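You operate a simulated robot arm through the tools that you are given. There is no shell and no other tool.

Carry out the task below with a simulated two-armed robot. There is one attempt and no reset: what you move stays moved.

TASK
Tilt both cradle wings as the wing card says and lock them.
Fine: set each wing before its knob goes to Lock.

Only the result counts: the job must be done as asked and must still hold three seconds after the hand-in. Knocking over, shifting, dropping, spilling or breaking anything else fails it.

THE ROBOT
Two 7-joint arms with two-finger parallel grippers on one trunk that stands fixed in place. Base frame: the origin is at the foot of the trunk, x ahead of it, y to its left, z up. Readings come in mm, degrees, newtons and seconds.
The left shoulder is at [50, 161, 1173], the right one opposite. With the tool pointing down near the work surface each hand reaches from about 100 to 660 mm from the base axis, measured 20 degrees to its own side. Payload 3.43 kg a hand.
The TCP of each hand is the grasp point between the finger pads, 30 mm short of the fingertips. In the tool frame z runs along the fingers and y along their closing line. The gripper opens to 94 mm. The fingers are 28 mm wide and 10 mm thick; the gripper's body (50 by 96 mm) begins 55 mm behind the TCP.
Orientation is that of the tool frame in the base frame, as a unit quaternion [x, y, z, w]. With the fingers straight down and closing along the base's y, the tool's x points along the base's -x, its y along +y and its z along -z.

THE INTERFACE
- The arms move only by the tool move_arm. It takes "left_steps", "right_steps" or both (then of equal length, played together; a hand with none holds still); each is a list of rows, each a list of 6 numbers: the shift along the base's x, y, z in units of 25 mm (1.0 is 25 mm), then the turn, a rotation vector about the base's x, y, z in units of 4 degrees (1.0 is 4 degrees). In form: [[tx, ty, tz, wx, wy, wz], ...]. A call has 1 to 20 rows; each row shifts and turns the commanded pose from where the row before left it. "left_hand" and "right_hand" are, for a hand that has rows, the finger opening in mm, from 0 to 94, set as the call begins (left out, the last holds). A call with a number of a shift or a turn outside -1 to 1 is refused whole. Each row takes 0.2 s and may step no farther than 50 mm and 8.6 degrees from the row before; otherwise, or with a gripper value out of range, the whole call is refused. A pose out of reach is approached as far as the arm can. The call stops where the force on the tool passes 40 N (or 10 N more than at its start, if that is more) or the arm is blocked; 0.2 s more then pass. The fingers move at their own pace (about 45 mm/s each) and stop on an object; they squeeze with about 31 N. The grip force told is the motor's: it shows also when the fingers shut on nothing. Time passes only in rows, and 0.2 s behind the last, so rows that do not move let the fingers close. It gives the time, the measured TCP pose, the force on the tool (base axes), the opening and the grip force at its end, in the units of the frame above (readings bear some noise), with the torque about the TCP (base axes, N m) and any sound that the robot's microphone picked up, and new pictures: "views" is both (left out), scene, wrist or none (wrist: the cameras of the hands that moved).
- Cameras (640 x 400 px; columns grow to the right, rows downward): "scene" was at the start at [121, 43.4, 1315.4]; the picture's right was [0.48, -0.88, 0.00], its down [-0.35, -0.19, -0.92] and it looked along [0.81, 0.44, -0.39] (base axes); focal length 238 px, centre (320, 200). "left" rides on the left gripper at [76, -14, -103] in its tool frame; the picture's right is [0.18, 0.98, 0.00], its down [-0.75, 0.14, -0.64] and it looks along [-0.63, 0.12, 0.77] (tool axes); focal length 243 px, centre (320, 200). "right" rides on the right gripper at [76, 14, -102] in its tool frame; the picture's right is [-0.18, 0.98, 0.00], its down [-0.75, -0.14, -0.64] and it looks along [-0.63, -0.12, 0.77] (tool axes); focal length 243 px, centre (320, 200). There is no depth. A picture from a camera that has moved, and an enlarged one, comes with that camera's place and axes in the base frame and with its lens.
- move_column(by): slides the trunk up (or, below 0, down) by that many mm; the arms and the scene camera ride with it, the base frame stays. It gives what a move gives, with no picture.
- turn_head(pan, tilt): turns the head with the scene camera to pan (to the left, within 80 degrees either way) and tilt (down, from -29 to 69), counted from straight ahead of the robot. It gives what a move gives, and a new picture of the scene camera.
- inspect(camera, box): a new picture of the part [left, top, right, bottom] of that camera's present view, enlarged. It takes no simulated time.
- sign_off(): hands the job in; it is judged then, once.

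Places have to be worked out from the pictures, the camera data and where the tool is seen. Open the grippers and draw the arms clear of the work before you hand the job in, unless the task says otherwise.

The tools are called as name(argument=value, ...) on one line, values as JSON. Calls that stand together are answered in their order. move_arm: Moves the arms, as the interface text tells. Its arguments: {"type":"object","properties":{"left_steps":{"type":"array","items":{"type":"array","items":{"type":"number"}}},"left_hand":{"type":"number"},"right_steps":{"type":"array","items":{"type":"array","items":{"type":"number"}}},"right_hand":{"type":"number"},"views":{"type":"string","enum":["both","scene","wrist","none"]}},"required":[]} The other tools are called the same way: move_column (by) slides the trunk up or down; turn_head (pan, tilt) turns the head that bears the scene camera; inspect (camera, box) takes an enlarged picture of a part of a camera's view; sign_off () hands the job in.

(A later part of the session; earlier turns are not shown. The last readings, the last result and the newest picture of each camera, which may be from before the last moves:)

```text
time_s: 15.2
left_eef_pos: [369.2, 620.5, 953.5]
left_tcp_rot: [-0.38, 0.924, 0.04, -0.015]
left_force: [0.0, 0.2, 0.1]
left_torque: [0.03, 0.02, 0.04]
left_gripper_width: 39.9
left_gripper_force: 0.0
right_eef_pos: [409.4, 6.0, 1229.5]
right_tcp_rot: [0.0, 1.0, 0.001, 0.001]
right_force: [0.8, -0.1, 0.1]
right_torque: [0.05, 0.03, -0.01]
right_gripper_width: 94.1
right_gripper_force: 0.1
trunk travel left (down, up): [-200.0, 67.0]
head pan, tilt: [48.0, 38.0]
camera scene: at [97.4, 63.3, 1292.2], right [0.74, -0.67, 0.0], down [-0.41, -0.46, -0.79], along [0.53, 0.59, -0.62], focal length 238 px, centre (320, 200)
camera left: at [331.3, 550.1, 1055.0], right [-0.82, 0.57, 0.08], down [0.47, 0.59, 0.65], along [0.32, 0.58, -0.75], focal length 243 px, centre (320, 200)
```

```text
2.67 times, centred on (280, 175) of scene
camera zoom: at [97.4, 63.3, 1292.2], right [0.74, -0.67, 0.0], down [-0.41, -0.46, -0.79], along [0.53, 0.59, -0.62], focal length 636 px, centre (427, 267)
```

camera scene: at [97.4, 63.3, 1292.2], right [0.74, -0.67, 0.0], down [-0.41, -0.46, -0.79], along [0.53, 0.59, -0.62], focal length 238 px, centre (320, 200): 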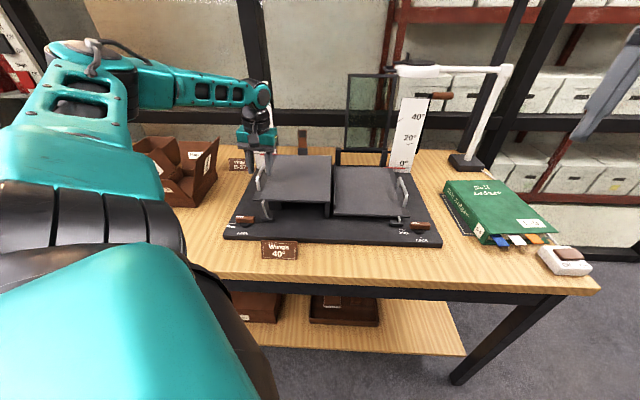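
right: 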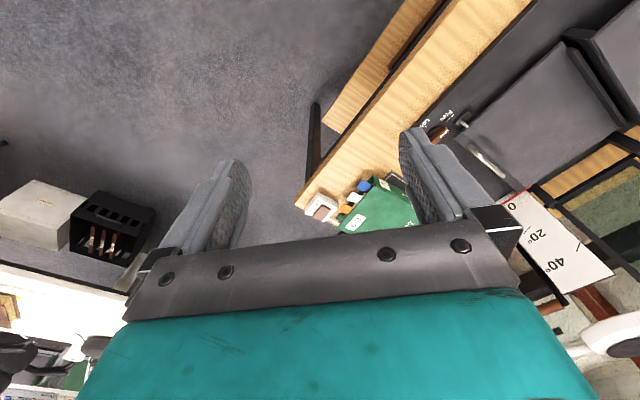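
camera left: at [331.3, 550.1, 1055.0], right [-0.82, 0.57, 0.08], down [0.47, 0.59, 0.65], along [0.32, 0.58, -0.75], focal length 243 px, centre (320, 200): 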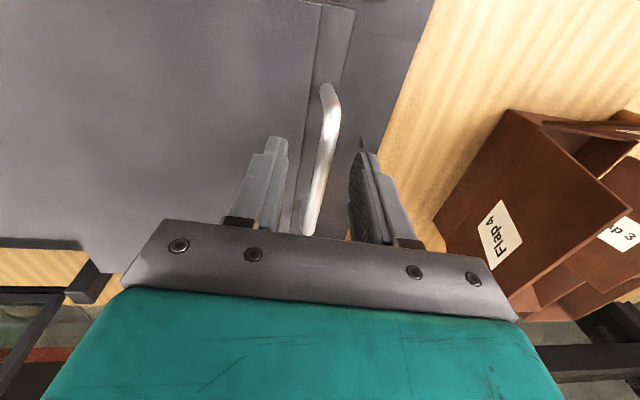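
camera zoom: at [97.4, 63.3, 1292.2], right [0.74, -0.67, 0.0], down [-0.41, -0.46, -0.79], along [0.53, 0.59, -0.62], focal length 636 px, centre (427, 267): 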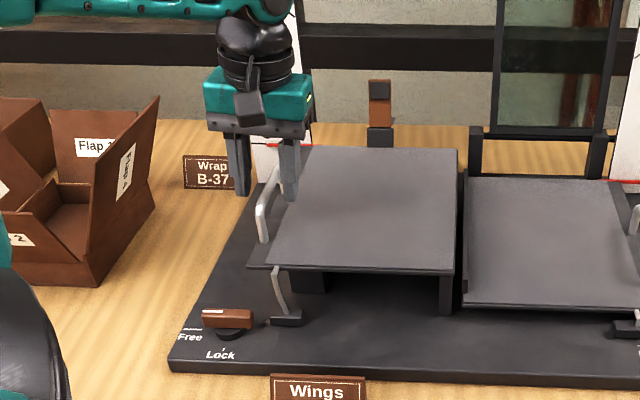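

The wing dropped back to 0° softly, so it must be held while its knob is turned. Plan: the left hand raises it by the handle, the right hand then clamps the wing's front edge to hold it, and the left hand turns the knob. First I bring the right hand half-way to a pre-pose pointing horizontally at the wing's front edge.

move_arm(right_steps=[[-0.152, 0.648, -0.413, -0.045, -0.9885, 0.728], [-0.152, 0.648, -0.413, -0.045, -0.9885, 0.728], [-0.152, 0.648, -0.413, -0.045, -0.9885, 0.728], [-0.152, 0.648, -0.413, -0.045, -0.9885, 0.728], [-0.152, 0.648, -0.413, -0.045, -0.9885, 0.728], [-0.152, 0.648, -0.413, -0.045, -0.9885, 0.728], [-0.152, 0.648, -0.413, -0.045, -0.9885, 0.728], [-0.152, 0.648, -0.413, -0.045, -0.9885, 0.728], [-0.152, 0.648, -0.413, -0.045, -0.9885, 0.728], [-0.152, 0.648, -0.413, -0.045, -0.9885, 0.728], [-0.152, 0.648, -0.413, -0.045, -0.9885, 0.728], [-0.152, 0.648, -0.413, -0.045, -0.9885, 0.728], [-0.152, 0.648, -0.413, -0.045, -0.9885, 0.728]], right_hand=60)

```text
time_s: 18.0
left_eef_pos: [368.7, 621.7, 952.8]
left_tcp_rot: [-0.38, 0.924, 0.04, -0.016]
left_force: [-0.4, 0.0, 0.5]
left_torque: [0.0, -0.01, 0.02]
left_gripper_width: 40.2
left_gripper_force: 0.1
right_eef_pos: [359.3, 216.8, 1098.1]
right_tcp_rot: [-0.315, 0.848, -0.018, 0.425]
right_force: [0.0, -0.2, 0.3]
right_torque: [-0.02, 0.0, 0.0]
right_gripper_width: 59.9
right_gripper_force: 0.0
trunk travel left (down, up): [-200.0, 67.0]
head pan, tilt: [48.0, 38.0]
camera scene: at [97.3, 63.6, 1292.2], right [0.74, -0.67, 0.0], down [-0.41, -0.46, -0.79], along [0.53, 0.59, -0.62], focal length 238 px, centre (320, 200)
camera right: at [243.2, 162.1, 1105.4], right [-0.43, 0.89, -0.16], down [-0.07, 0.15, 0.99], along [0.9, 0.43, 0.0], focal length 243 px, centre (320, 200)
```

scene: 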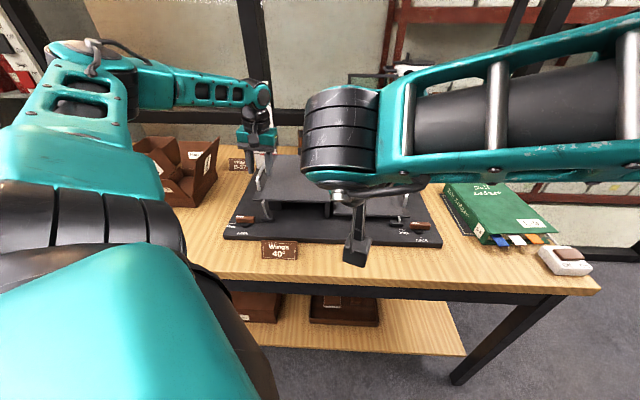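
right: 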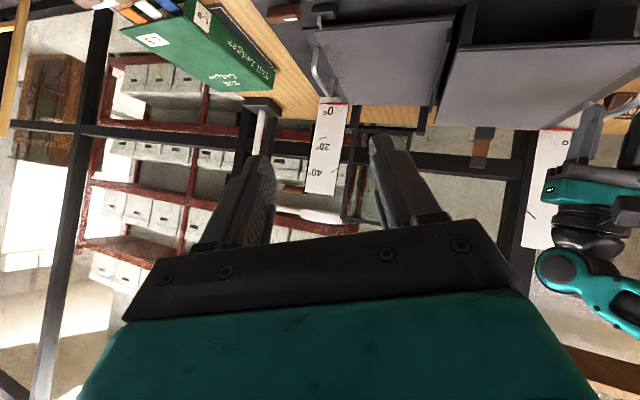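

The right hand moved as commanded. I continue the remaining 12 rows to the pre-pose.

move_arm(right_steps=[[-0.152, 0.648, -0.413, -0.045, -0.9885, 0.728], [-0.152, 0.648, -0.413, -0.045, -0.9885, 0.728], [-0.152, 0.648, -0.413, -0.045, -0.9885, 0.728], [-0.152, 0.648, -0.413, -0.045, -0.9885, 0.728], [-0.152, 0.648, -0.413, -0.045, -0.9885, 0.728], [-0.152, 0.648, -0.413, -0.045, -0.9885, 0.728], [-0.152, 0.648, -0.413, -0.045, -0.9885, 0.728], [-0.152, 0.648, -0.413, -0.045, -0.9885, 0.728], [-0.152, 0.648, -0.413, -0.045, -0.9885, 0.728], [-0.152, 0.648, -0.413, -0.045, -0.9885, 0.728], [-0.152, 0.648, -0.413, -0.045, -0.9885, 0.728], [-0.152, 0.648, -0.413, -0.045, -0.9885, 0.728]])

```text
time_s: 20.6
left_eef_pos: [368.5, 621.7, 953.6]
left_tcp_rot: [-0.38, 0.924, 0.04, -0.016]
left_force: [0.1, 0.3, 0.5]
left_torque: [0.0, 0.0, 0.01]
left_gripper_width: 40.0
left_gripper_force: 0.1
right_eef_pos: [361.3, 250.4, 1146.4]
right_tcp_rot: [-0.516, 0.492, -0.036, 0.7]
right_force: [-0.6, 0.2, -0.4]
right_torque: [0.0, -0.04, -0.02]
right_gripper_width: 60.1
right_gripper_force: 0.1
right hand out of reach, approached as far as the arm can: row 2, 3, 4, 5, 6, 7, 8, 9, 10, 11, 12
trunk travel left (down, up): [-200.0, 67.0]
head pan, tilt: [48.0, 38.0]
camera scene: at [96.9, 63.5, 1292.2], right [0.74, -0.67, 0.0], down [-0.41, -0.46, -0.79], along [0.53, 0.59, -0.62], focal length 238 px, centre (320, 200)
camera right: at [320.0, 143.0, 1088.2], right [-0.54, 0.56, -0.62], down [-0.79, -0.09, 0.61], along [0.29, 0.82, 0.49], focal length 243 px, centre (320, 200)
```

scene: 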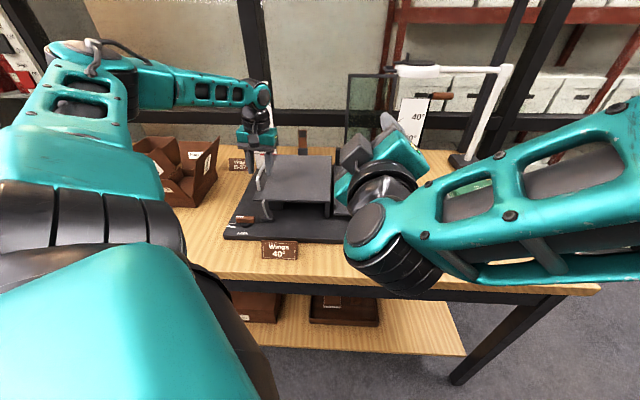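
right: 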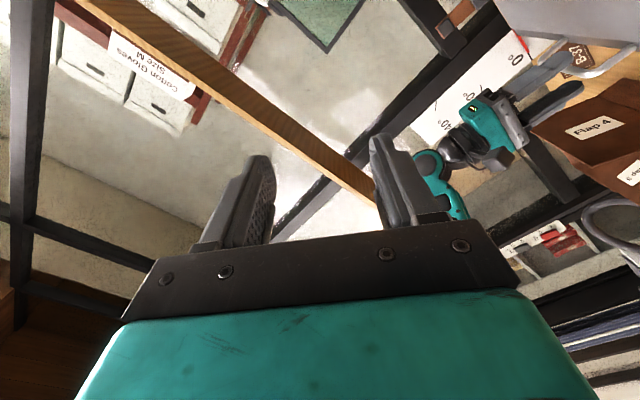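

The right arm cannot reach that rolled horizontal pose. Instead I'll use the right fingers, closed and pitched 45° down, as a prop under the raised wing's front edge, so I turn the hand back to that easier orientation.

move_arm(right_steps=[[0, 0, 0, -0.094, 0.98, -0.05], [0, 0, 0, -0.094, 0.98, -0.05], [0, 0, 0, -0.094, 0.98, -0.05], [0, 0, 0, -0.094, 0.98, -0.05], [0, 0, 0, -0.094, 0.98, -0.05], [0, 0, 0, -0.094, 0.98, -0.05], [0, 0, 0, -0.094, 0.98, -0.05], [0, 0, 0, -0.094, 0.98, -0.05]], right_hand=0, views="scene")

```text
time_s: 22.4
left_eef_pos: [368.2, 621.3, 953.6]
left_tcp_rot: [-0.379, 0.924, 0.04, -0.015]
left_force: [0.3, -0.5, 0.2]
left_torque: [-0.01, 0.0, -0.01]
left_gripper_width: 40.2
left_gripper_force: 0.1
right_eef_pos: [356.3, 254.9, 1144.5]
right_tcp_rot: [-0.521, 0.659, 0.088, 0.536]
right_force: [0.8, -0.2, 0.7]
right_torque: [-0.01, 0.0, -0.01]
right_gripper_width: 0.0
right_gripper_force: 31.0
trunk travel left (down, up): [-200.0, 67.0]
head pan, tilt: [48.0, 38.0]
camera scene: at [97.4, 63.3, 1292.2], right [0.74, -0.67, 0.0], down [-0.41, -0.46, -0.79], along [0.53, 0.59, -0.62], focal length 238 px, centre (320, 200)
```

scene: 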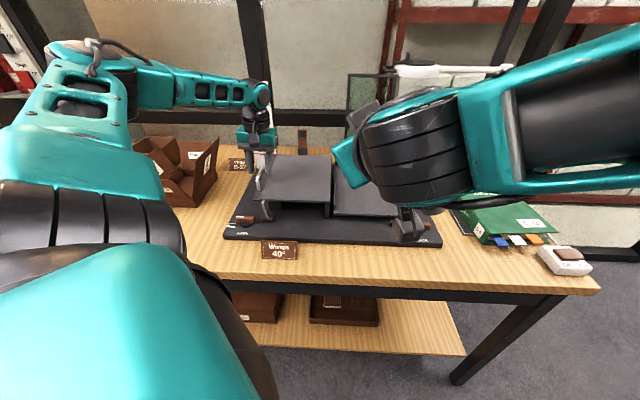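

The commanded pose tracks what was actually reached. I finish the turn while moving toward the pre-pose near [311,408,950].

move_arm(right_steps=[[-0.1, 0.3, -0.5, -0.094, 0.98, -0.05], [-0.1, 0.3, -0.5, -0.094, 0.98, -0.05], [-0.1, 0.5, -0.7, -0.094, 0.98, -0.05], [-0.1, 0.6, -0.8, -0.094, 0.98, -0.05], [-0.2, 0.7, -0.8, -0.094, 0.98, -0.05], [-0.2, 0.7, -0.8, -0.094, 0.98, -0.05], [-0.2, 0.7, -0.8, -0.094, 0.98, -0.05], [-0.2, 0.7, -0.8, -0.094, 0.98, -0.05]])

```text
time_s: 24.2
left_eef_pos: [368.9, 620.8, 953.9]
left_tcp_rot: [-0.38, 0.924, 0.041, -0.015]
left_force: [-0.5, -0.8, 1.1]
left_torque: [0.03, 0.03, 0.05]
left_gripper_width: 39.9
left_gripper_force: 0.0
right_eef_pos: [355.3, 326.8, 1002.8]
right_tcp_rot: [-0.485, 0.783, 0.197, 0.335]
right_force: [0.1, 0.1, -0.4]
right_torque: [-0.02, -0.01, 0.0]
right_gripper_width: 0.0
right_gripper_force: 30.4
right hand out of reach, approached as far as the arm can: row 6, 7, 8
trunk travel left (down, up): [-200.0, 67.0]
head pan, tilt: [48.0, 38.0]
camera scene: at [97.5, 63.2, 1292.2], right [0.74, -0.67, 0.0], down [-0.41, -0.46, -0.79], along [0.53, 0.59, -0.62], focal length 238 px, centre (320, 200)
camera right: at [284.9, 218.9, 1020.8], right [-0.82, 0.56, 0.12], down [0.14, 0.0, 0.99], along [0.55, 0.83, -0.08], focal length 243 px, centre (320, 200)
```

scene: 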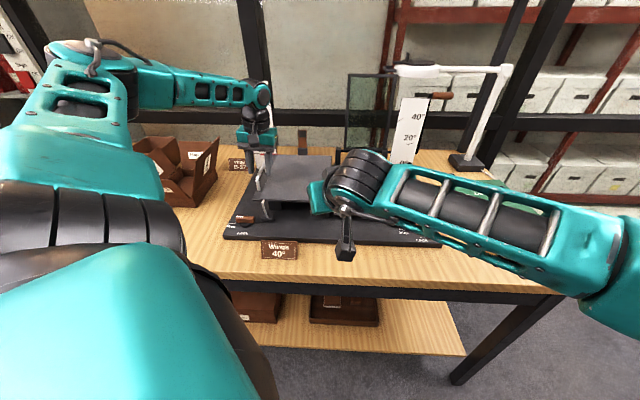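
right: 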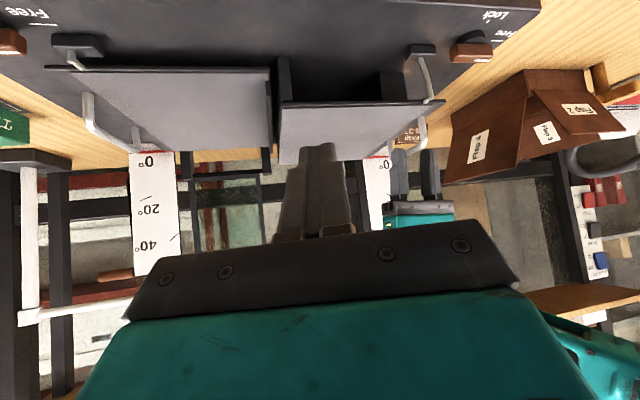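

Position was limited, probably by a strongly bent wrist, since the elbow lies ahead and the forearm comes back left. I yaw the tool further left (azimuth ~95°) and flatten it a bit so it continues the forearm.

move_arm(right_steps=[[0, 0, 0, 0.61, -0.12, 1.0], [0, 0, 0, 0.61, -0.12, 1.0], [0, 0, 0, 0.61, -0.12, 1.0], [0, 0, 0, 0.61, -0.12, 1.0], [0, 0, 0, 0.61, -0.12, 1.0], [0, 0, 0, 0.61, -0.12, 1.0], [0, 0, 0, 0.61, -0.12, 1.0], [0, 0, 0, 0.61, -0.12, 1.0], [0, 0.5, -0.3, 0, 0, 0], [0, 0.8, -0.3, 0, 0, 0]])

```text
time_s: 26.4
left_eef_pos: [368.7, 619.6, 955.0]
left_tcp_rot: [-0.38, 0.924, 0.041, -0.015]
left_force: [0.1, 0.4, 0.0]
left_torque: [0.01, -0.01, -0.03]
left_gripper_width: 39.9
left_gripper_force: 0.1
right_eef_pos: [355.7, 343.8, 993.7]
right_tcp_rot: [0.625, -0.569, -0.396, -0.359]
right_force: [-0.4, -0.7, -0.4]
right_torque: [-0.01, -0.03, -0.01]
right_gripper_width: 0.1
right_gripper_force: 30.9
right hand out of reach, approached as far as the arm can: row 7, 10
trunk travel left (down, up): [-200.0, 67.0]
head pan, tilt: [48.0, 38.0]
camera scene: at [97.6, 63.4, 1292.2], right [0.74, -0.67, 0.0], down [-0.41, -0.46, -0.79], along [0.53, 0.59, -0.62], focal length 238 px, centre (320, 200)
camera right: at [352.6, 217.5, 969.6], right [-0.99, -0.02, 0.17], down [0.17, -0.24, 0.96], along [0.02, 0.97, 0.24], focal length 243 px, centre (320, 200)
```

scene: 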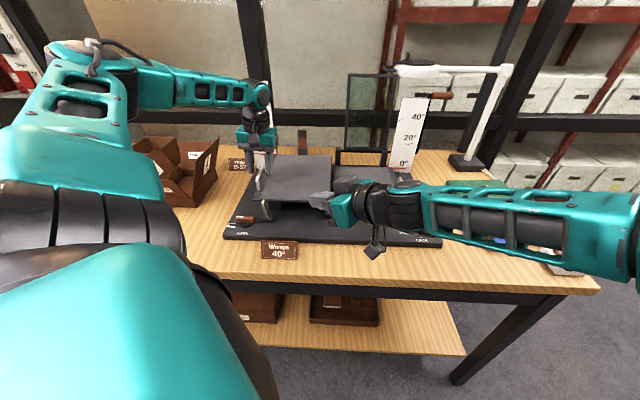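
right: 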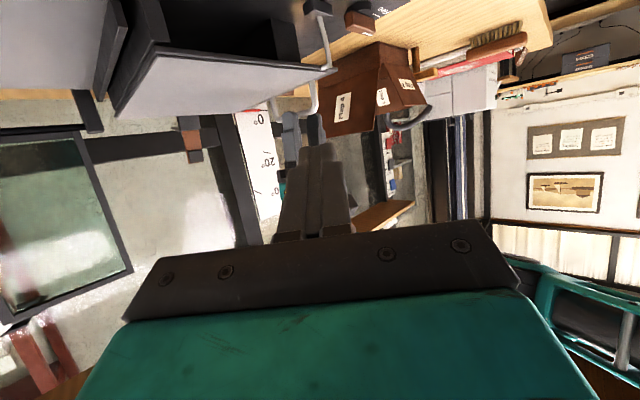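

The forearm and tool now line up, but the reach is still limited, perhaps by roll. For a prop the roll doesn't matter, so I roll the hand about its own axis and see whether it can then advance.

move_arm(right_steps=[[0, 0, 0, -0.087, 0.9, -0.428], [0, 0, 0, -0.087, 0.9, -0.428], [0, 0, 0, -0.087, 0.9, -0.428], [0, 0, 0, -0.087, 0.9, -0.428], [0, 0, 0, -0.087, 0.9, -0.428], [0, 0, 0, -0.087, 0.9, -0.428], [0, 0, 0, -0.087, 0.9, -0.428], [0, 0, 0, -0.087, 0.9, -0.428], [0, 0, 0, -0.087, 0.9, -0.428], [0, 0, 0, -0.087, 0.9, -0.428], [0, 0.5, 0, 0, 0, 0], [0, 0.5, 0, 0, 0, 0], [0, 0.5, 0, 0, 0, 0]])

```text
time_s: 29.2
left_eef_pos: [368.7, 620.6, 953.8]
left_tcp_rot: [-0.381, 0.924, 0.04, -0.016]
left_force: [0.1, -0.2, -0.4]
left_torque: [0.0, -0.03, 0.01]
left_gripper_width: 40.0
left_gripper_force: 0.0
right_eef_pos: [352.4, 346.8, 995.6]
right_tcp_rot: [-0.393, 0.749, 0.494, 0.202]
right_force: [0.0, 0.6, 0.6]
right_torque: [-0.04, 0.01, 0.01]
right_gripper_width: 0.0
right_gripper_force: 30.8
right hand out of reach, approached as far as the arm can: row 11, 12, 13
trunk travel left (down, up): [-200.0, 67.0]
head pan, tilt: [48.0, 38.0]
camera scene: at [97.4, 63.3, 1292.2], right [0.74, -0.67, 0.0], down [-0.41, -0.46, -0.79], along [0.53, 0.59, -0.62], focal length 238 px, centre (320, 200)
camera right: at [302.7, 228.3, 997.2], right [-0.66, 0.27, 0.7], down [0.63, -0.31, 0.71], along [0.41, 0.91, 0.04], focal length 243 px, centre (320, 200)
```

scene: 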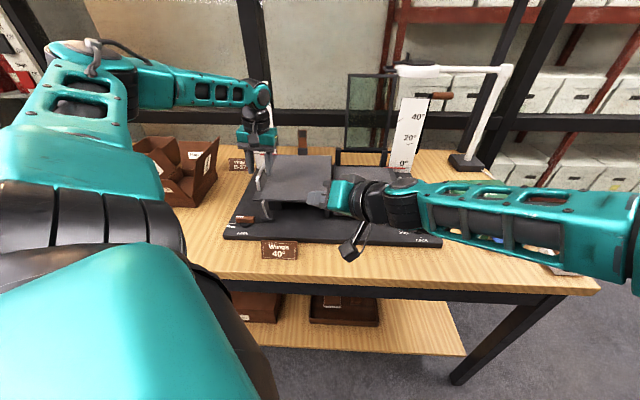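
right: 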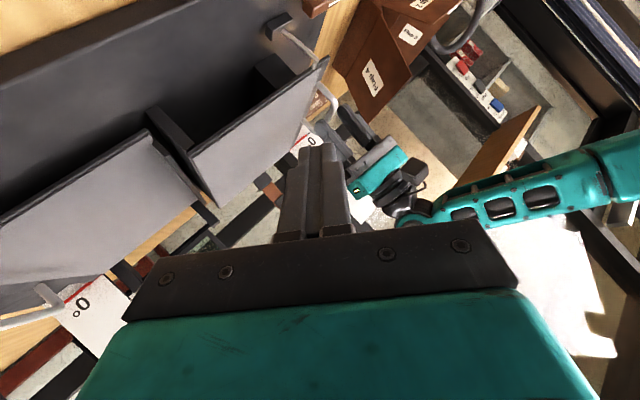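

Rolling did not help, so the limit is in the shoulder or elbow. I look at the right arm's posture to understand its limit.

turn_head(pan=5, tilt=35)

turn_head(pan=-40, tilt=50)

```text
time_s: 30.3
left_eef_pos: [369.7, 621.2, 952.7]
left_tcp_rot: [-0.38, 0.924, 0.04, -0.015]
left_force: [-0.5, 0.1, -0.7]
left_torque: [-0.03, 0.01, 0.01]
left_gripper_width: 39.9
left_gripper_force: 0.0
right_eef_pos: [351.9, 348.0, 995.5]
right_tcp_rot: [-0.394, 0.748, 0.495, 0.201]
right_force: [0.0, 0.6, 0.4]
right_torque: [0.0, 0.01, 0.03]
right_gripper_width: 0.0
right_gripper_force: 30.5
trunk travel left (down, up): [-200.0, 67.0]
head pan, tilt: [5.0, 35.0]
camera scene: at [127.3, 7.0, 1296.8], right [0.09, -1.0, 0.0], down [-0.57, -0.05, -0.82], along [0.82, 0.07, -0.57], focal length 238 px, centre (320, 200)
```

scene: 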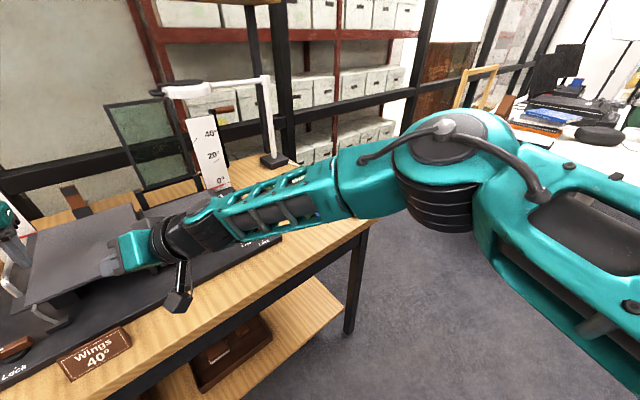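

```text
time_s: 31.4
left_eef_pos: [368.7, 621.4, 954.0]
left_tcp_rot: [-0.38, 0.924, 0.041, -0.016]
left_force: [-0.2, -0.3, 0.1]
left_torque: [-0.02, -0.01, -0.01]
left_gripper_width: 39.8
left_gripper_force: 0.2
right_eef_pos: [351.5, 348.2, 997.1]
right_tcp_rot: [-0.393, 0.748, 0.495, 0.201]
right_force: [0.8, -0.4, -0.9]
right_torque: [-0.01, 0.01, -0.02]
right_gripper_width: 0.1
right_gripper_force: 31.3
trunk travel left (down, up): [-200.0, 67.0]
head pan, tilt: [-40.0, 50.0]
camera scene: at [98.6, -50.2, 1275.1], right [-0.64, -0.77, 0.0], down [-0.59, 0.49, -0.64], along [0.49, -0.41, -0.77], focal length 238 px, centre (320, 200)
```

scene: 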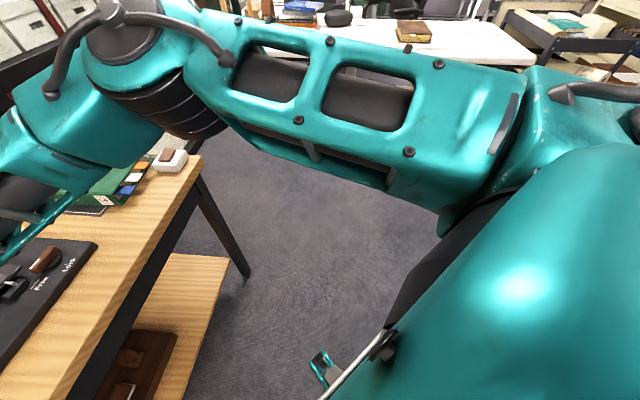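

The right upper arm already points straight ahead and cannot swing across, so the right hand cannot get past y≈380: the left wing must be handled by the left hand alone. A clamp knob may add friction when partly turned, so I'll try that: withdraw the left hand, turn it toward the left knob, and retract the right arm.

move_arm(left_steps=[[0, 0, 0.8, 0, 0, 0], [0, 0, 0.8, 0, 0, 0], [0, 0, 0.8, 0, 0, 0], [-0.233, -0.134, 0, -0.43, -0.43, -0.7], [-0.233, -0.134, 0, -0.43, -0.43, -0.7], [-0.233, -0.134, 0, 0, 0, -1], [-0.233, -0.134, 0, 0, 0, -1], [-0.233, -0.134, 0, 0, 0, -1], [-0.233, -0.134, 0, 0, 0, -1], [-0.233, -0.134, 0, 0, 0, -1], [-0.233, -0.134, 0, 0, 0, -1], [-0.233, -0.134, 0, 0, 0, -1], [-0.233, -0.134, 0, 0, 0, -1], [-0.233, -0.134, 0, 0, 0, -1], [-0.233, -0.134, 0, 0, 0, -1], [-0.233, -0.134, 0, 0, 0, -1], [-0.233, -0.134, 0, 0, 0, -1], [-0.233, -0.134, 0, 0, 0, -1], [-0.233, -0.134, 0, 0, 0, -1], [-0.233, -0.134, 0, 0, 0, -1]], right_steps=[[0.2, -0.4, 0.2, 0, 0, 0], [0.2, -0.4, 0.2, 0, 0, 0], [0.2, -0.4, 0.2, 0, 0, 0], [0.2, -0.4, 0.2, 0, 0, 0], [0.2, -0.4, 0.2, 0, 0, 0], [0.2, -0.4, 0.2, 0, 0, 0], [0.2, -0.4, 0.2, 0, 0, 0], [0.2, -0.4, 0.2, 0, 0, 0], [0.2, -0.4, 0.2, 0, 0, 0], [0.2, -0.4, 0.2, 0, 0, 0], [0.2, -0.4, 0.2, 0, 0, 0], [0.2, -0.4, 0.2, 0, 0, 0], [0, 0, 0, 0, 0, 0], [0, 0, 0, 0, 0, 0], [0, 0, 0, 0, 0, 0], [0, 0, 0, 0, 0, 0], [0, 0, 0, 0, 0, 0], [0, 0, 0, 0, 0, 0], [0, 0, 0, 0, 0, 0], [0, 0, 0, 0, 0, 0]], left_hand=50, views="none")

turn_head(pan=48, tilt=38)

```text
time_s: 35.6
left_eef_pos: [270.7, 562.5, 1014.1]
left_tcp_rot: [0.183, 0.983, 0.001, 0.004]
left_force: [0.0, -0.4, -0.1]
left_torque: [0.01, -0.02, 0.02]
left_gripper_width: 49.9
left_gripper_force: 0.0
right_eef_pos: [411.1, 229.2, 1056.3]
right_tcp_rot: [-0.394, 0.748, 0.494, 0.202]
right_force: [0.0, 0.7, 0.9]
right_torque: [0.0, 0.05, 0.01]
right_gripper_width: 0.0
right_gripper_force: 31.4
trunk travel left (down, up): [-200.0, 67.0]
head pan, tilt: [-40.0, 50.0]
```

```text
time_s: 37.3
left_eef_pos: [270.9, 563.7, 1013.0]
left_tcp_rot: [0.182, 0.983, 0.001, 0.004]
left_force: [-0.3, 0.0, -0.5]
left_torque: [0.0, -0.01, 0.0]
left_gripper_width: 50.2
left_gripper_force: 0.1
right_eef_pos: [410.4, 228.7, 1056.1]
right_tcp_rot: [-0.393, 0.749, 0.494, 0.202]
right_force: [0.2, -0.1, -1.1]
right_torque: [0.03, -0.01, 0.01]
right_gripper_width: 0.1
right_gripper_force: 30.9
trunk travel left (down, up): [-200.0, 67.0]
head pan, tilt: [48.0, 38.0]
camera scene: at [97.4, 63.3, 1292.2], right [0.74, -0.67, 0.0], down [-0.41, -0.46, -0.79], along [0.53, 0.59, -0.62], focal length 238 px, centre (320, 200)
```

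scene: 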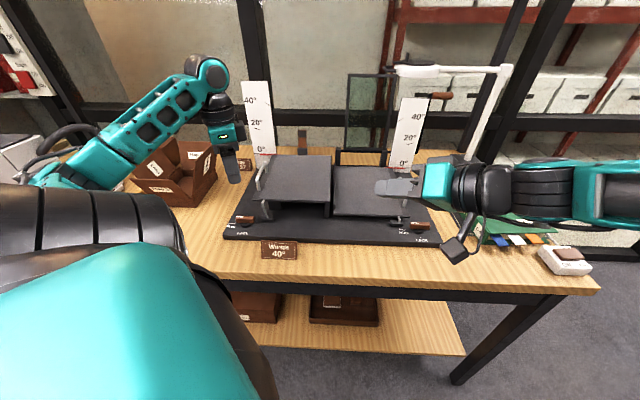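

The left hand is above the knob. I finish the yaw so the fingers close across the knob bar and descend to z≈940 to look.

move_arm(left_steps=[[0, 0, -0.4, 0, 0, -0.87], [0, 0, -0.4, 0, 0, -0.87], [0, 0, -0.4, 0, 0, -0.87], [0, 0, -0.4, 0, 0, -0.87], [0, 0, -0.4, 0, 0, -0.87], [0, 0, -0.4, 0, 0, -0.87], [0, 0, -0.4, 0, 0, -0.87], [0, 0, 0, 0, 0, 0]])

inspect(camera="left", box=[220, 40, 420, 240])

inspect(camera="scene", box=[210, 130, 310, 260])

```text
time_s: 39.1
left_eef_pos: [270.8, 562.5, 943.7]
left_tcp_rot: [0.385, 0.923, -0.001, 0.004]
left_force: [-0.1, -0.4, 0.1]
left_torque: [0.02, 0.02, 0.0]
left_gripper_width: 50.0
left_gripper_force: 0.1
right_eef_pos: [410.8, 228.6, 1056.0]
right_tcp_rot: [-0.394, 0.748, 0.495, 0.202]
right_force: [-0.1, 0.5, 0.1]
right_torque: [-0.02, 0.0, 0.03]
right_gripper_width: 0.2
right_gripper_force: 30.7
trunk travel left (down, up): [-200.0, 67.0]
head pan, tilt: [48.0, 38.0]
camera scene: at [97.4, 63.3, 1292.2], right [0.74, -0.67, 0.0], down [-0.41, -0.46, -0.79], along [0.53, 0.59, -0.62], focal length 238 px, centre (320, 200)
camera left: at [207.1, 606.4, 1046.3], right [0.57, 0.82, 0.0], down [0.63, -0.43, 0.65], along [0.53, -0.37, -0.76], focal length 243 px, centre (320, 200)
```

scene: 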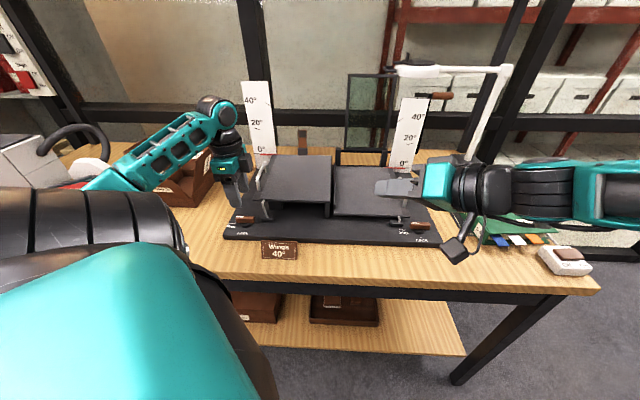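
left: 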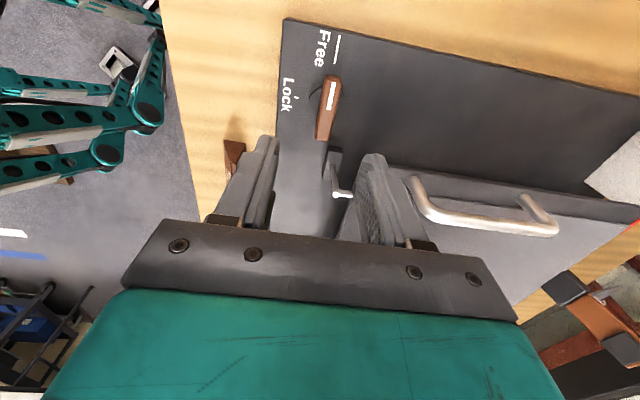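

```text
2.00 times, centred on (320, 140) of left
camera zoom: at [207.1, 606.4, 1046.3], right [0.57, 0.82, 0.0], down [0.63, -0.43, 0.65], along [0.53, -0.37, -0.76], focal length 485 px, centre (320, 320)
```

zoom: 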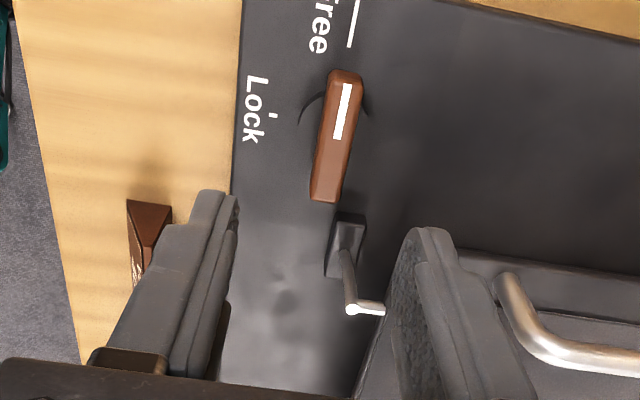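

```text
3.08 times, centred on (260, 195) of scene
camera zoom: at [97.4, 63.3, 1292.2], right [0.74, -0.67, 0.0], down [-0.41, -0.46, -0.79], along [0.53, 0.59, -0.62], focal length 734 px, centre (505, 215)
```

zoom: 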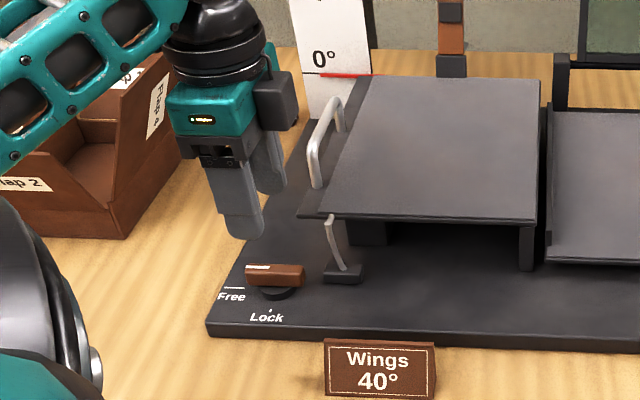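

The knob centre is about [270,567], bar top near z 852 and plate top near z 822. I centre and lower the open fingers around the bar, then close.

move_arm(left_steps=[[-0.03, 0.18, -0.8, 0, 0, 0], [0, 0, -0.8, 0, 0, 0], [0, 0, -0.8, 0, 0, 0], [0, 0, -0.8, 0, 0, 0], [0, 0, 0, 0, 0, 0]])

inspect(camera="left", box=[220, 60, 420, 260])

inspect(camera="scene", box=[210, 150, 310, 270])

```text
time_s: 40.3
left_eef_pos: [270.1, 566.5, 865.1]
left_tcp_rot: [0.384, 0.923, -0.001, 0.004]
left_force: [-0.2, -0.3, -0.1]
left_torque: [0.05, 0.0, 0.0]
left_gripper_width: 50.1
left_gripper_force: 0.0
right_eef_pos: [411.8, 228.6, 1055.4]
right_tcp_rot: [-0.393, 0.748, 0.495, 0.201]
right_force: [0.0, -0.4, 1.1]
right_torque: [-0.01, 0.01, 0.02]
right_gripper_width: 0.2
right_gripper_force: 31.0
trunk travel left (down, up): [-200.0, 67.0]
head pan, tilt: [48.0, 38.0]
camera scene: at [97.4, 63.3, 1292.2], right [0.74, -0.67, 0.0], down [-0.41, -0.46, -0.79], along [0.53, 0.59, -0.62], focal length 238 px, centre (320, 200)
camera left: at [206.3, 610.8, 967.0], right [0.57, 0.82, 0.0], down [0.63, -0.43, 0.65], along [0.53, -0.37, -0.76], focal length 243 px, centre (320, 200)
```

scene: 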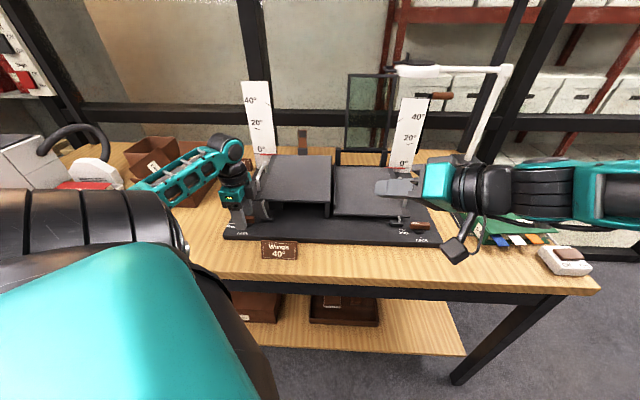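
left: 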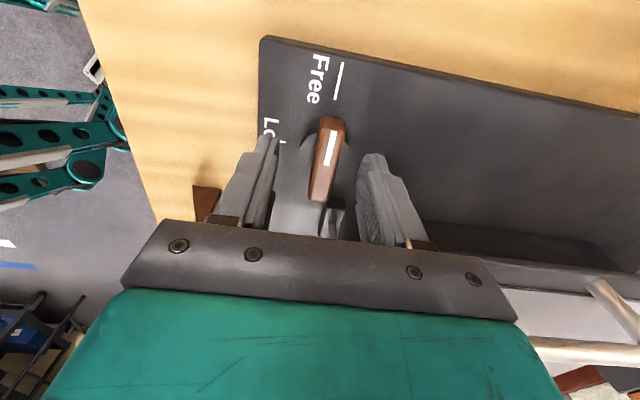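

```text
2.00 times, centred on (320, 160) of left
camera zoom: at [206.3, 610.8, 967.0], right [0.57, 0.82, 0.0], down [0.63, -0.43, 0.65], along [0.53, -0.37, -0.76], focal length 485 px, centre (320, 280)
```

zoom: 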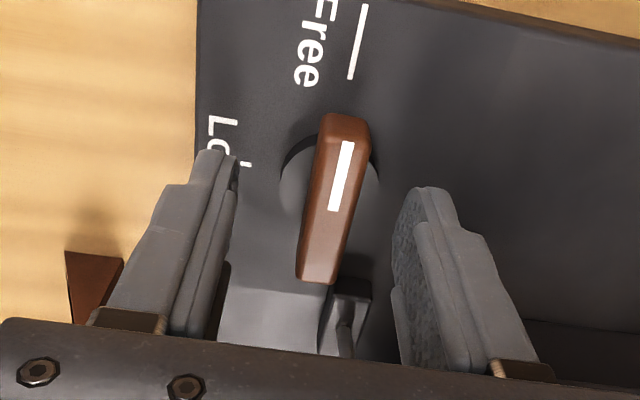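

```text
3.33 times, centred on (260, 210) of scene
camera zoom: at [97.4, 63.3, 1292.2], right [0.74, -0.67, 0.0], down [-0.41, -0.46, -0.79], along [0.53, 0.59, -0.62], focal length 795 px, centre (520, 167)
```

zoom: 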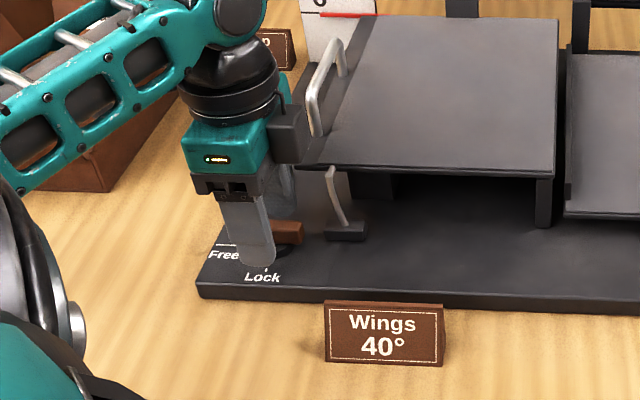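

The knob pivot is at about [267.5,571.4]; I shift 5 mm to centre on it and close on the bar.

move_arm(left_steps=[[-0.1, 0.2, -0.1, 0, 0, 0], [0, 0, 0, 0, 0, 0], [0, 0, 0, 0, 0, 0], [0, 0, 0, 0, 0, 0], [0, 0, 0, 0, 0, 0]], left_hand=0, views="wrist")

```text
time_s: 41.5
left_eef_pos: [268.4, 572.9, 861.1]
left_tcp_rot: [0.385, 0.923, 0.0, 0.004]
left_force: [5.3, 3.9, 1.9]
left_torque: [-0.21, 0.04, 0.25]
left_gripper_width: 13.7
left_gripper_force: 45.0
right_eef_pos: [410.7, 228.9, 1055.1]
right_tcp_rot: [-0.393, 0.749, 0.494, 0.202]
right_force: [0.4, 0.3, 0.4]
right_torque: [0.01, -0.01, 0.01]
right_gripper_width: 0.0
right_gripper_force: 31.1
trunk travel left (down, up): [-200.0, 67.0]
head pan, tilt: [48.0, 38.0]
camera left: at [204.7, 616.3, 964.2], right [0.57, 0.82, 0.0], down [0.63, -0.43, 0.65], along [0.53, -0.37, -0.76], focal length 243 px, centre (320, 200)
```

left: 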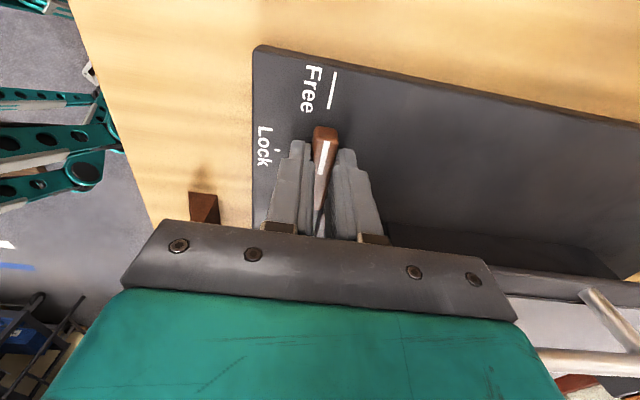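

The bar (13.7 mm) is gripped. I turn it counter-clockwise toward Lock by about 40° only, watching the torque.

move_arm(left_steps=[[0, 0, 0, 0, 0, 1], [0, 0, 0, 0, 0, 1], [0, 0, 0, 0, 0, 1], [0, 0, 0, 0, 0, 1], [0, 0, 0, 0, 0, 1]], views="wrist")

move_arm(left_steps=[[0, 0, 0, 0, 0, 1], [0, 0, 0, 0, 0, 1], [0, 0, 0, 0, 0, 1], [0, 0, 0, 0, 0, 1], [0, 0, 0, 0, 0, 1]])

```text
time_s: 42.7
left_eef_pos: [266.9, 570.9, 861.9]
left_tcp_rot: [0.219, 0.976, -0.001, 0.003]
left_force: [6.7, -5.0, 2.4]
left_torque: [-0.12, -0.19, -0.01]
left_gripper_width: 13.7
left_gripper_force: 45.4
right_eef_pos: [411.4, 228.1, 1056.8]
right_tcp_rot: [-0.393, 0.748, 0.495, 0.202]
right_force: [-0.1, 0.1, -0.6]
right_torque: [0.01, -0.02, 0.01]
right_gripper_width: 0.1
right_gripper_force: 30.7
trunk travel left (down, up): [-200.0, 67.0]
head pan, tilt: [48.0, 38.0]
camera left: at [192.6, 590.5, 964.3], right [0.25, 0.97, 0.0], down [0.74, -0.19, 0.65], along [0.63, -0.16, -0.76], focal length 243 px, centre (320, 200)
```

left: 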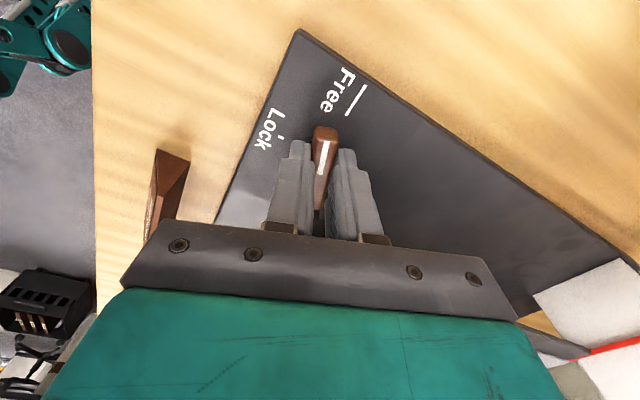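

```text
time_s: 43.9
left_eef_pos: [267.3, 570.2, 862.3]
left_tcp_rot: [0.046, 0.999, -0.002, 0.004]
left_force: [2.0, -22.0, -1.6]
left_torque: [-0.28, -0.83, -0.12]
left_gripper_width: 13.8
left_gripper_force: 44.6
right_eef_pos: [410.7, 225.7, 1057.0]
right_tcp_rot: [-0.393, 0.748, 0.495, 0.202]
right_force: [0.0, 0.0, -0.5]
right_torque: [0.0, 0.0, 0.0]
right_gripper_width: 0.0
right_gripper_force: 31.1
trunk travel left (down, up): [-200.0, 67.0]
head pan, tilt: [48.0, 38.0]
camera scene: at [97.4, 61.5, 1292.3], right [0.74, -0.67, 0.0], down [-0.41, -0.46, -0.79], along [0.53, 0.59, -0.61], focal length 238 px, centre (320, 200)
camera left: at [190.0, 562.3, 964.3], right [-0.09, 1.0, 0.0], down [0.76, 0.07, 0.65], along [0.64, 0.06, -0.76], focal length 243 px, centre (320, 200)
```

scene: 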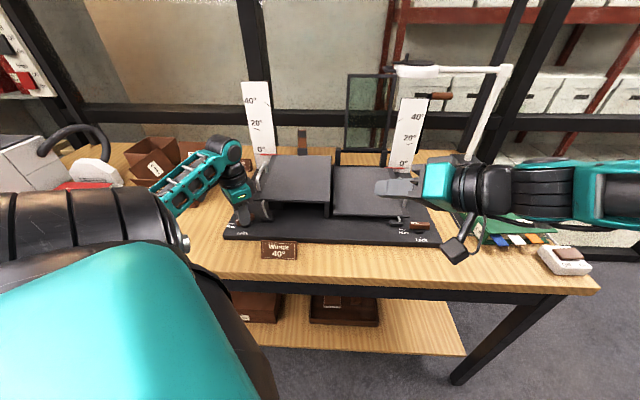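
left: 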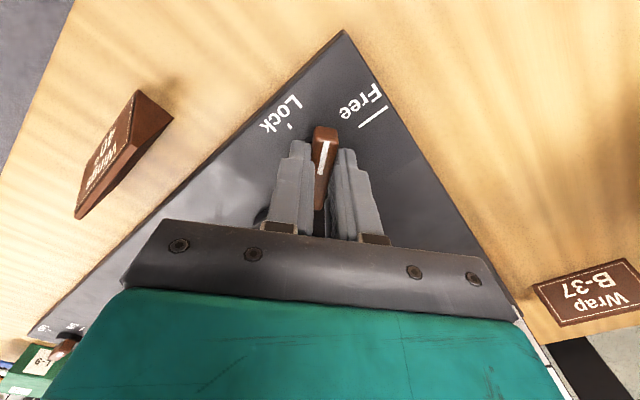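

The knob turned 40° with almost no axial torque. I release it, and go back to the handle to see whether the part-turned knob makes the wing stay.

move_arm(left_steps=[[0, 0, 0, 0, 0, 0], [0, 0, 0, 0, 0, 0], [0, 0, 0.9, 0, 0, 0], [0, 0, 0.9, 0, 0, 0], [0, 0, 1, 0, 0, 0], [0, 0, 1, 0, 0, 0], [0, 0, 1, 0, 0, 0], [0, 0, 0.6, 0, 0, 0.9], [0.4, 0.2, 0, 0, 0, 1], [0.4, 0.2, 0, 0, 0, 1], [0.4, 0.2, 0, 0, 0, 1], [0.4, 0.2, 0, 0, 0, 1], [0.4, 0.2, 0, 0, 0, 1], [0.4, 0.2, 0, 0, 0, 1], [0.4, 0.2, 0, 0, 0, 1], [0.4, 0.2, 0, 0, 0, 1], [0.4, 0.2, 0, 0, 0, 1], [0.4, 0.2, 0, 0, 0, 1], [0, 0, 0, 0, 0, 1], [0, 0, 0, 0, 0, 0.6]], left_hand=50)

inspect(camera="left", box=[220, 0, 420, 240])

inspect(camera="scene", box=[210, 130, 330, 260])

```text
time_s: 48.1
left_eef_pos: [366.1, 622.7, 994.8]
left_tcp_rot: [-0.381, 0.924, 0.002, 0.003]
left_force: [-0.9, 0.1, -0.7]
left_torque: [-0.01, -0.03, 0.01]
left_gripper_width: 49.9
left_gripper_force: 0.0
right_eef_pos: [410.3, 228.0, 1056.3]
right_tcp_rot: [-0.394, 0.748, 0.494, 0.202]
right_force: [-0.7, -0.1, 0.2]
right_torque: [0.02, 0.01, -0.02]
right_gripper_width: 0.1
right_gripper_force: 30.6
trunk travel left (down, up): [-200.0, 67.0]
head pan, tilt: [48.0, 38.0]
camera scene: at [97.4, 63.4, 1292.2], right [0.74, -0.67, 0.0], down [-0.41, -0.46, -0.79], along [0.53, 0.59, -0.62], focal length 238 px, centre (320, 200)
camera left: at [323.6, 557.9, 1098.0], right [-0.82, 0.57, 0.0], down [0.43, 0.63, 0.65], along [0.37, 0.53, -0.76], focal length 243 px, centre (320, 200)
```

scene: 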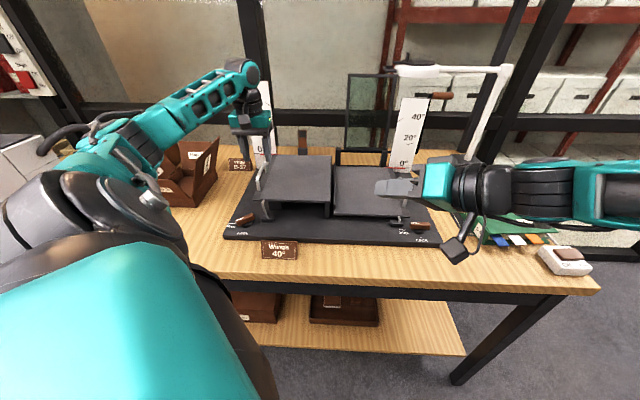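
left: 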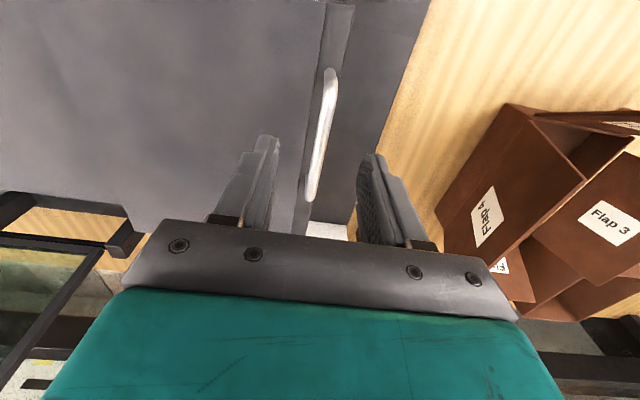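

```text
1.67 times, centred on (320, 120) of left
camera zoom: at [323.6, 557.9, 1098.0], right [-0.82, 0.57, 0.0], down [0.43, 0.63, 0.65], along [0.37, 0.53, -0.76], focal length 404 px, centre (320, 333)
```

zoom: 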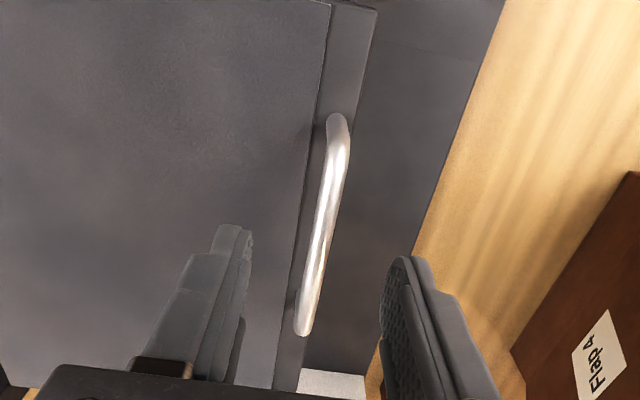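

```text
3.08 times, centred on (270, 195) of scene
camera zoom: at [97.4, 63.4, 1292.2], right [0.74, -0.67, 0.0], down [-0.41, -0.46, -0.79], along [0.53, 0.59, -0.62], focal length 734 px, centre (474, 215)
```

zoom: 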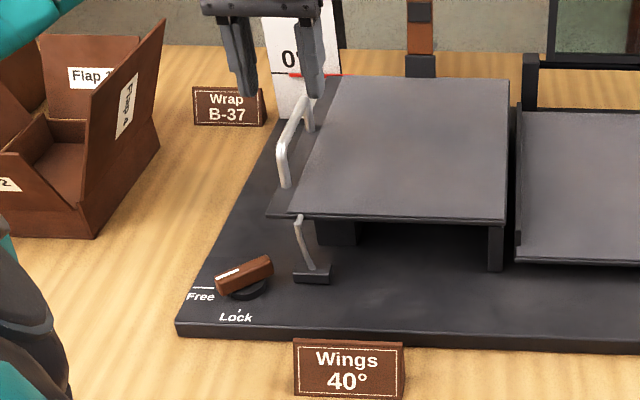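

The knob stays at about 40° of its 90° travel. I descend onto the handle, grip it, and lift about 5°.

move_arm(left_steps=[[0, 0, -0.8, 0, 0, 0], [0, 0, -0.8, 0, 0, 0], [0, 0, -0.67, 0, 0, 0], [0, 0, 0, 0, 0, 0]], views="none")

move_arm(left_steps=[[0, 0, 0, 0, 0, 0], [0, 0, 0, 0, 0, 0], [0, 0, 0, 0, 0, 0], [0, 0, 0, 0, 0, 0]], left_hand=0, views="none")

move_arm(left_steps=[[0.12, -0.12, 0.572, 0.711, 0.703, 0], [0.03, -0.03, 0.15, 0.178, 0.176, 0], [0, 0, 0, 0, 0, 0]])

```text
time_s: 49.1
left_eef_pos: [366.5, 622.4, 938.7]
left_tcp_rot: [-0.381, 0.925, 0.003, 0.003]
left_force: [-0.7, 0.3, 0.0]
left_torque: [-0.02, 0.05, 0.0]
left_gripper_width: 50.0
left_gripper_force: 0.1
right_eef_pos: [410.5, 229.2, 1056.1]
right_tcp_rot: [-0.393, 0.748, 0.494, 0.202]
right_force: [-0.2, 0.4, -1.0]
right_torque: [-0.01, -0.02, 0.0]
right_gripper_width: 0.1
right_gripper_force: 31.4
trunk travel left (down, up): [-200.0, 67.0]
head pan, tilt: [48.0, 38.0]
```

```text
time_s: 50.1
left_eef_pos: [365.3, 624.0, 938.9]
left_tcp_rot: [-0.382, 0.924, 0.002, 0.003]
left_force: [-6.7, 5.7, -0.1]
left_torque: [-0.1, 0.31, 0.17]
left_gripper_width: 9.7
left_gripper_force: 43.0
right_eef_pos: [410.6, 227.5, 1056.3]
right_tcp_rot: [-0.394, 0.748, 0.494, 0.202]
right_force: [0.6, 0.2, 0.4]
right_torque: [-0.01, -0.01, 0.01]
right_gripper_width: 0.1
right_gripper_force: 30.9
trunk travel left (down, up): [-200.0, 67.0]
head pan, tilt: [48.0, 38.0]
```

```text
time_s: 50.9
left_eef_pos: [368.6, 620.6, 956.5]
left_tcp_rot: [-0.381, 0.923, 0.042, -0.013]
left_force: [-9.4, 14.5, 3.1]
left_torque: [-0.5, 0.87, 0.27]
left_gripper_width: 9.4
left_gripper_force: 43.5
right_eef_pos: [409.9, 229.5, 1056.5]
right_tcp_rot: [-0.394, 0.749, 0.494, 0.201]
right_force: [-0.1, 0.3, 0.4]
right_torque: [-0.03, -0.02, 0.01]
right_gripper_width: 0.1
right_gripper_force: 30.6
trunk travel left (down, up): [-200.0, 67.0]
head pan, tilt: [48.0, 38.0]
camera scene: at [96.3, 64.6, 1292.3], right [0.74, -0.67, 0.0], down [-0.41, -0.46, -0.79], along [0.53, 0.58, -0.62], focal length 238 px, centre (320, 200)
camera left: at [331.7, 548.4, 1058.1], right [-0.82, 0.56, 0.09], down [0.47, 0.59, 0.66], along [0.32, 0.58, -0.75], focal length 243 px, centre (320, 200)
```

scene: 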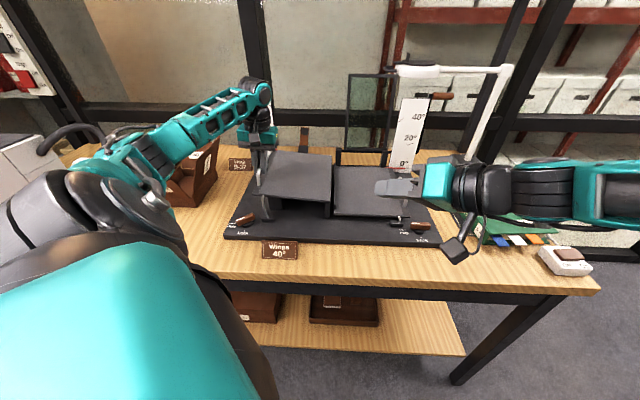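
left: 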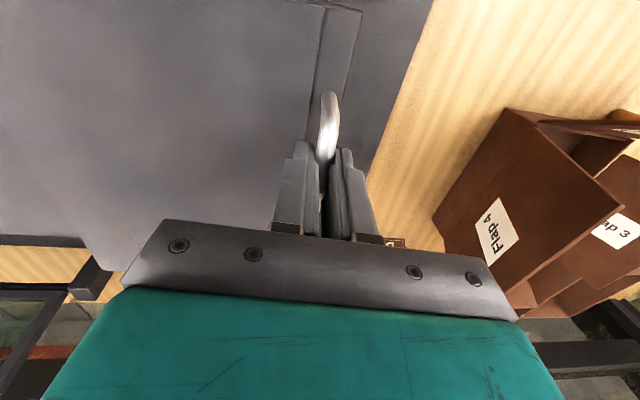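

The wing lifted to about 5° with only small tangential force. Now I open the fingers and see if it stays.

move_arm(left_steps=[[0, 0, 0, 0, 0, 0], [0, 0, 0, 0, 0, 0], [0, 0, 0, 0, 0, 0]], left_hand=40, views="scene")

inspect(camera="scene", box=[210, 130, 330, 260])

```text
time_s: 51.7
left_eef_pos: [370.5, 617.2, 957.4]
left_tcp_rot: [-0.381, 0.924, 0.043, -0.013]
left_force: [0.0, -0.1, -0.7]
left_torque: [0.0, 0.02, -0.02]
left_gripper_width: 39.7
left_gripper_force: 0.2
right_eef_pos: [410.3, 227.7, 1056.1]
right_tcp_rot: [-0.394, 0.748, 0.494, 0.202]
right_force: [0.0, 0.3, -1.0]
right_torque: [0.01, 0.0, -0.02]
right_gripper_width: 0.0
right_gripper_force: 30.9
trunk travel left (down, up): [-200.0, 67.0]
head pan, tilt: [48.0, 38.0]
camera scene: at [97.3, 63.4, 1292.2], right [0.74, -0.67, 0.0], down [-0.41, -0.46, -0.79], along [0.53, 0.59, -0.62], focal length 238 px, centre (320, 200)
```

scene: 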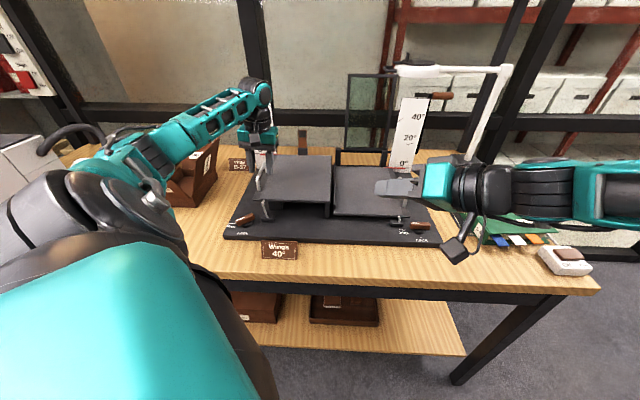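

```text
3.08 times, centred on (270, 195) of scene
camera zoom: at [97.3, 63.4, 1292.2], right [0.74, -0.67, 0.0], down [-0.41, -0.46, -0.79], along [0.53, 0.59, -0.62], focal length 734 px, centre (474, 215)
```

zoom: 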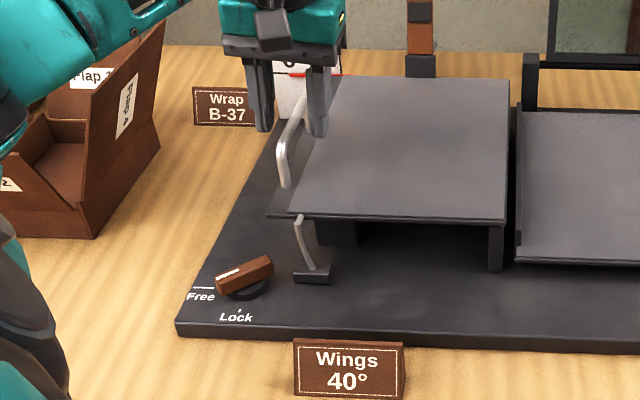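

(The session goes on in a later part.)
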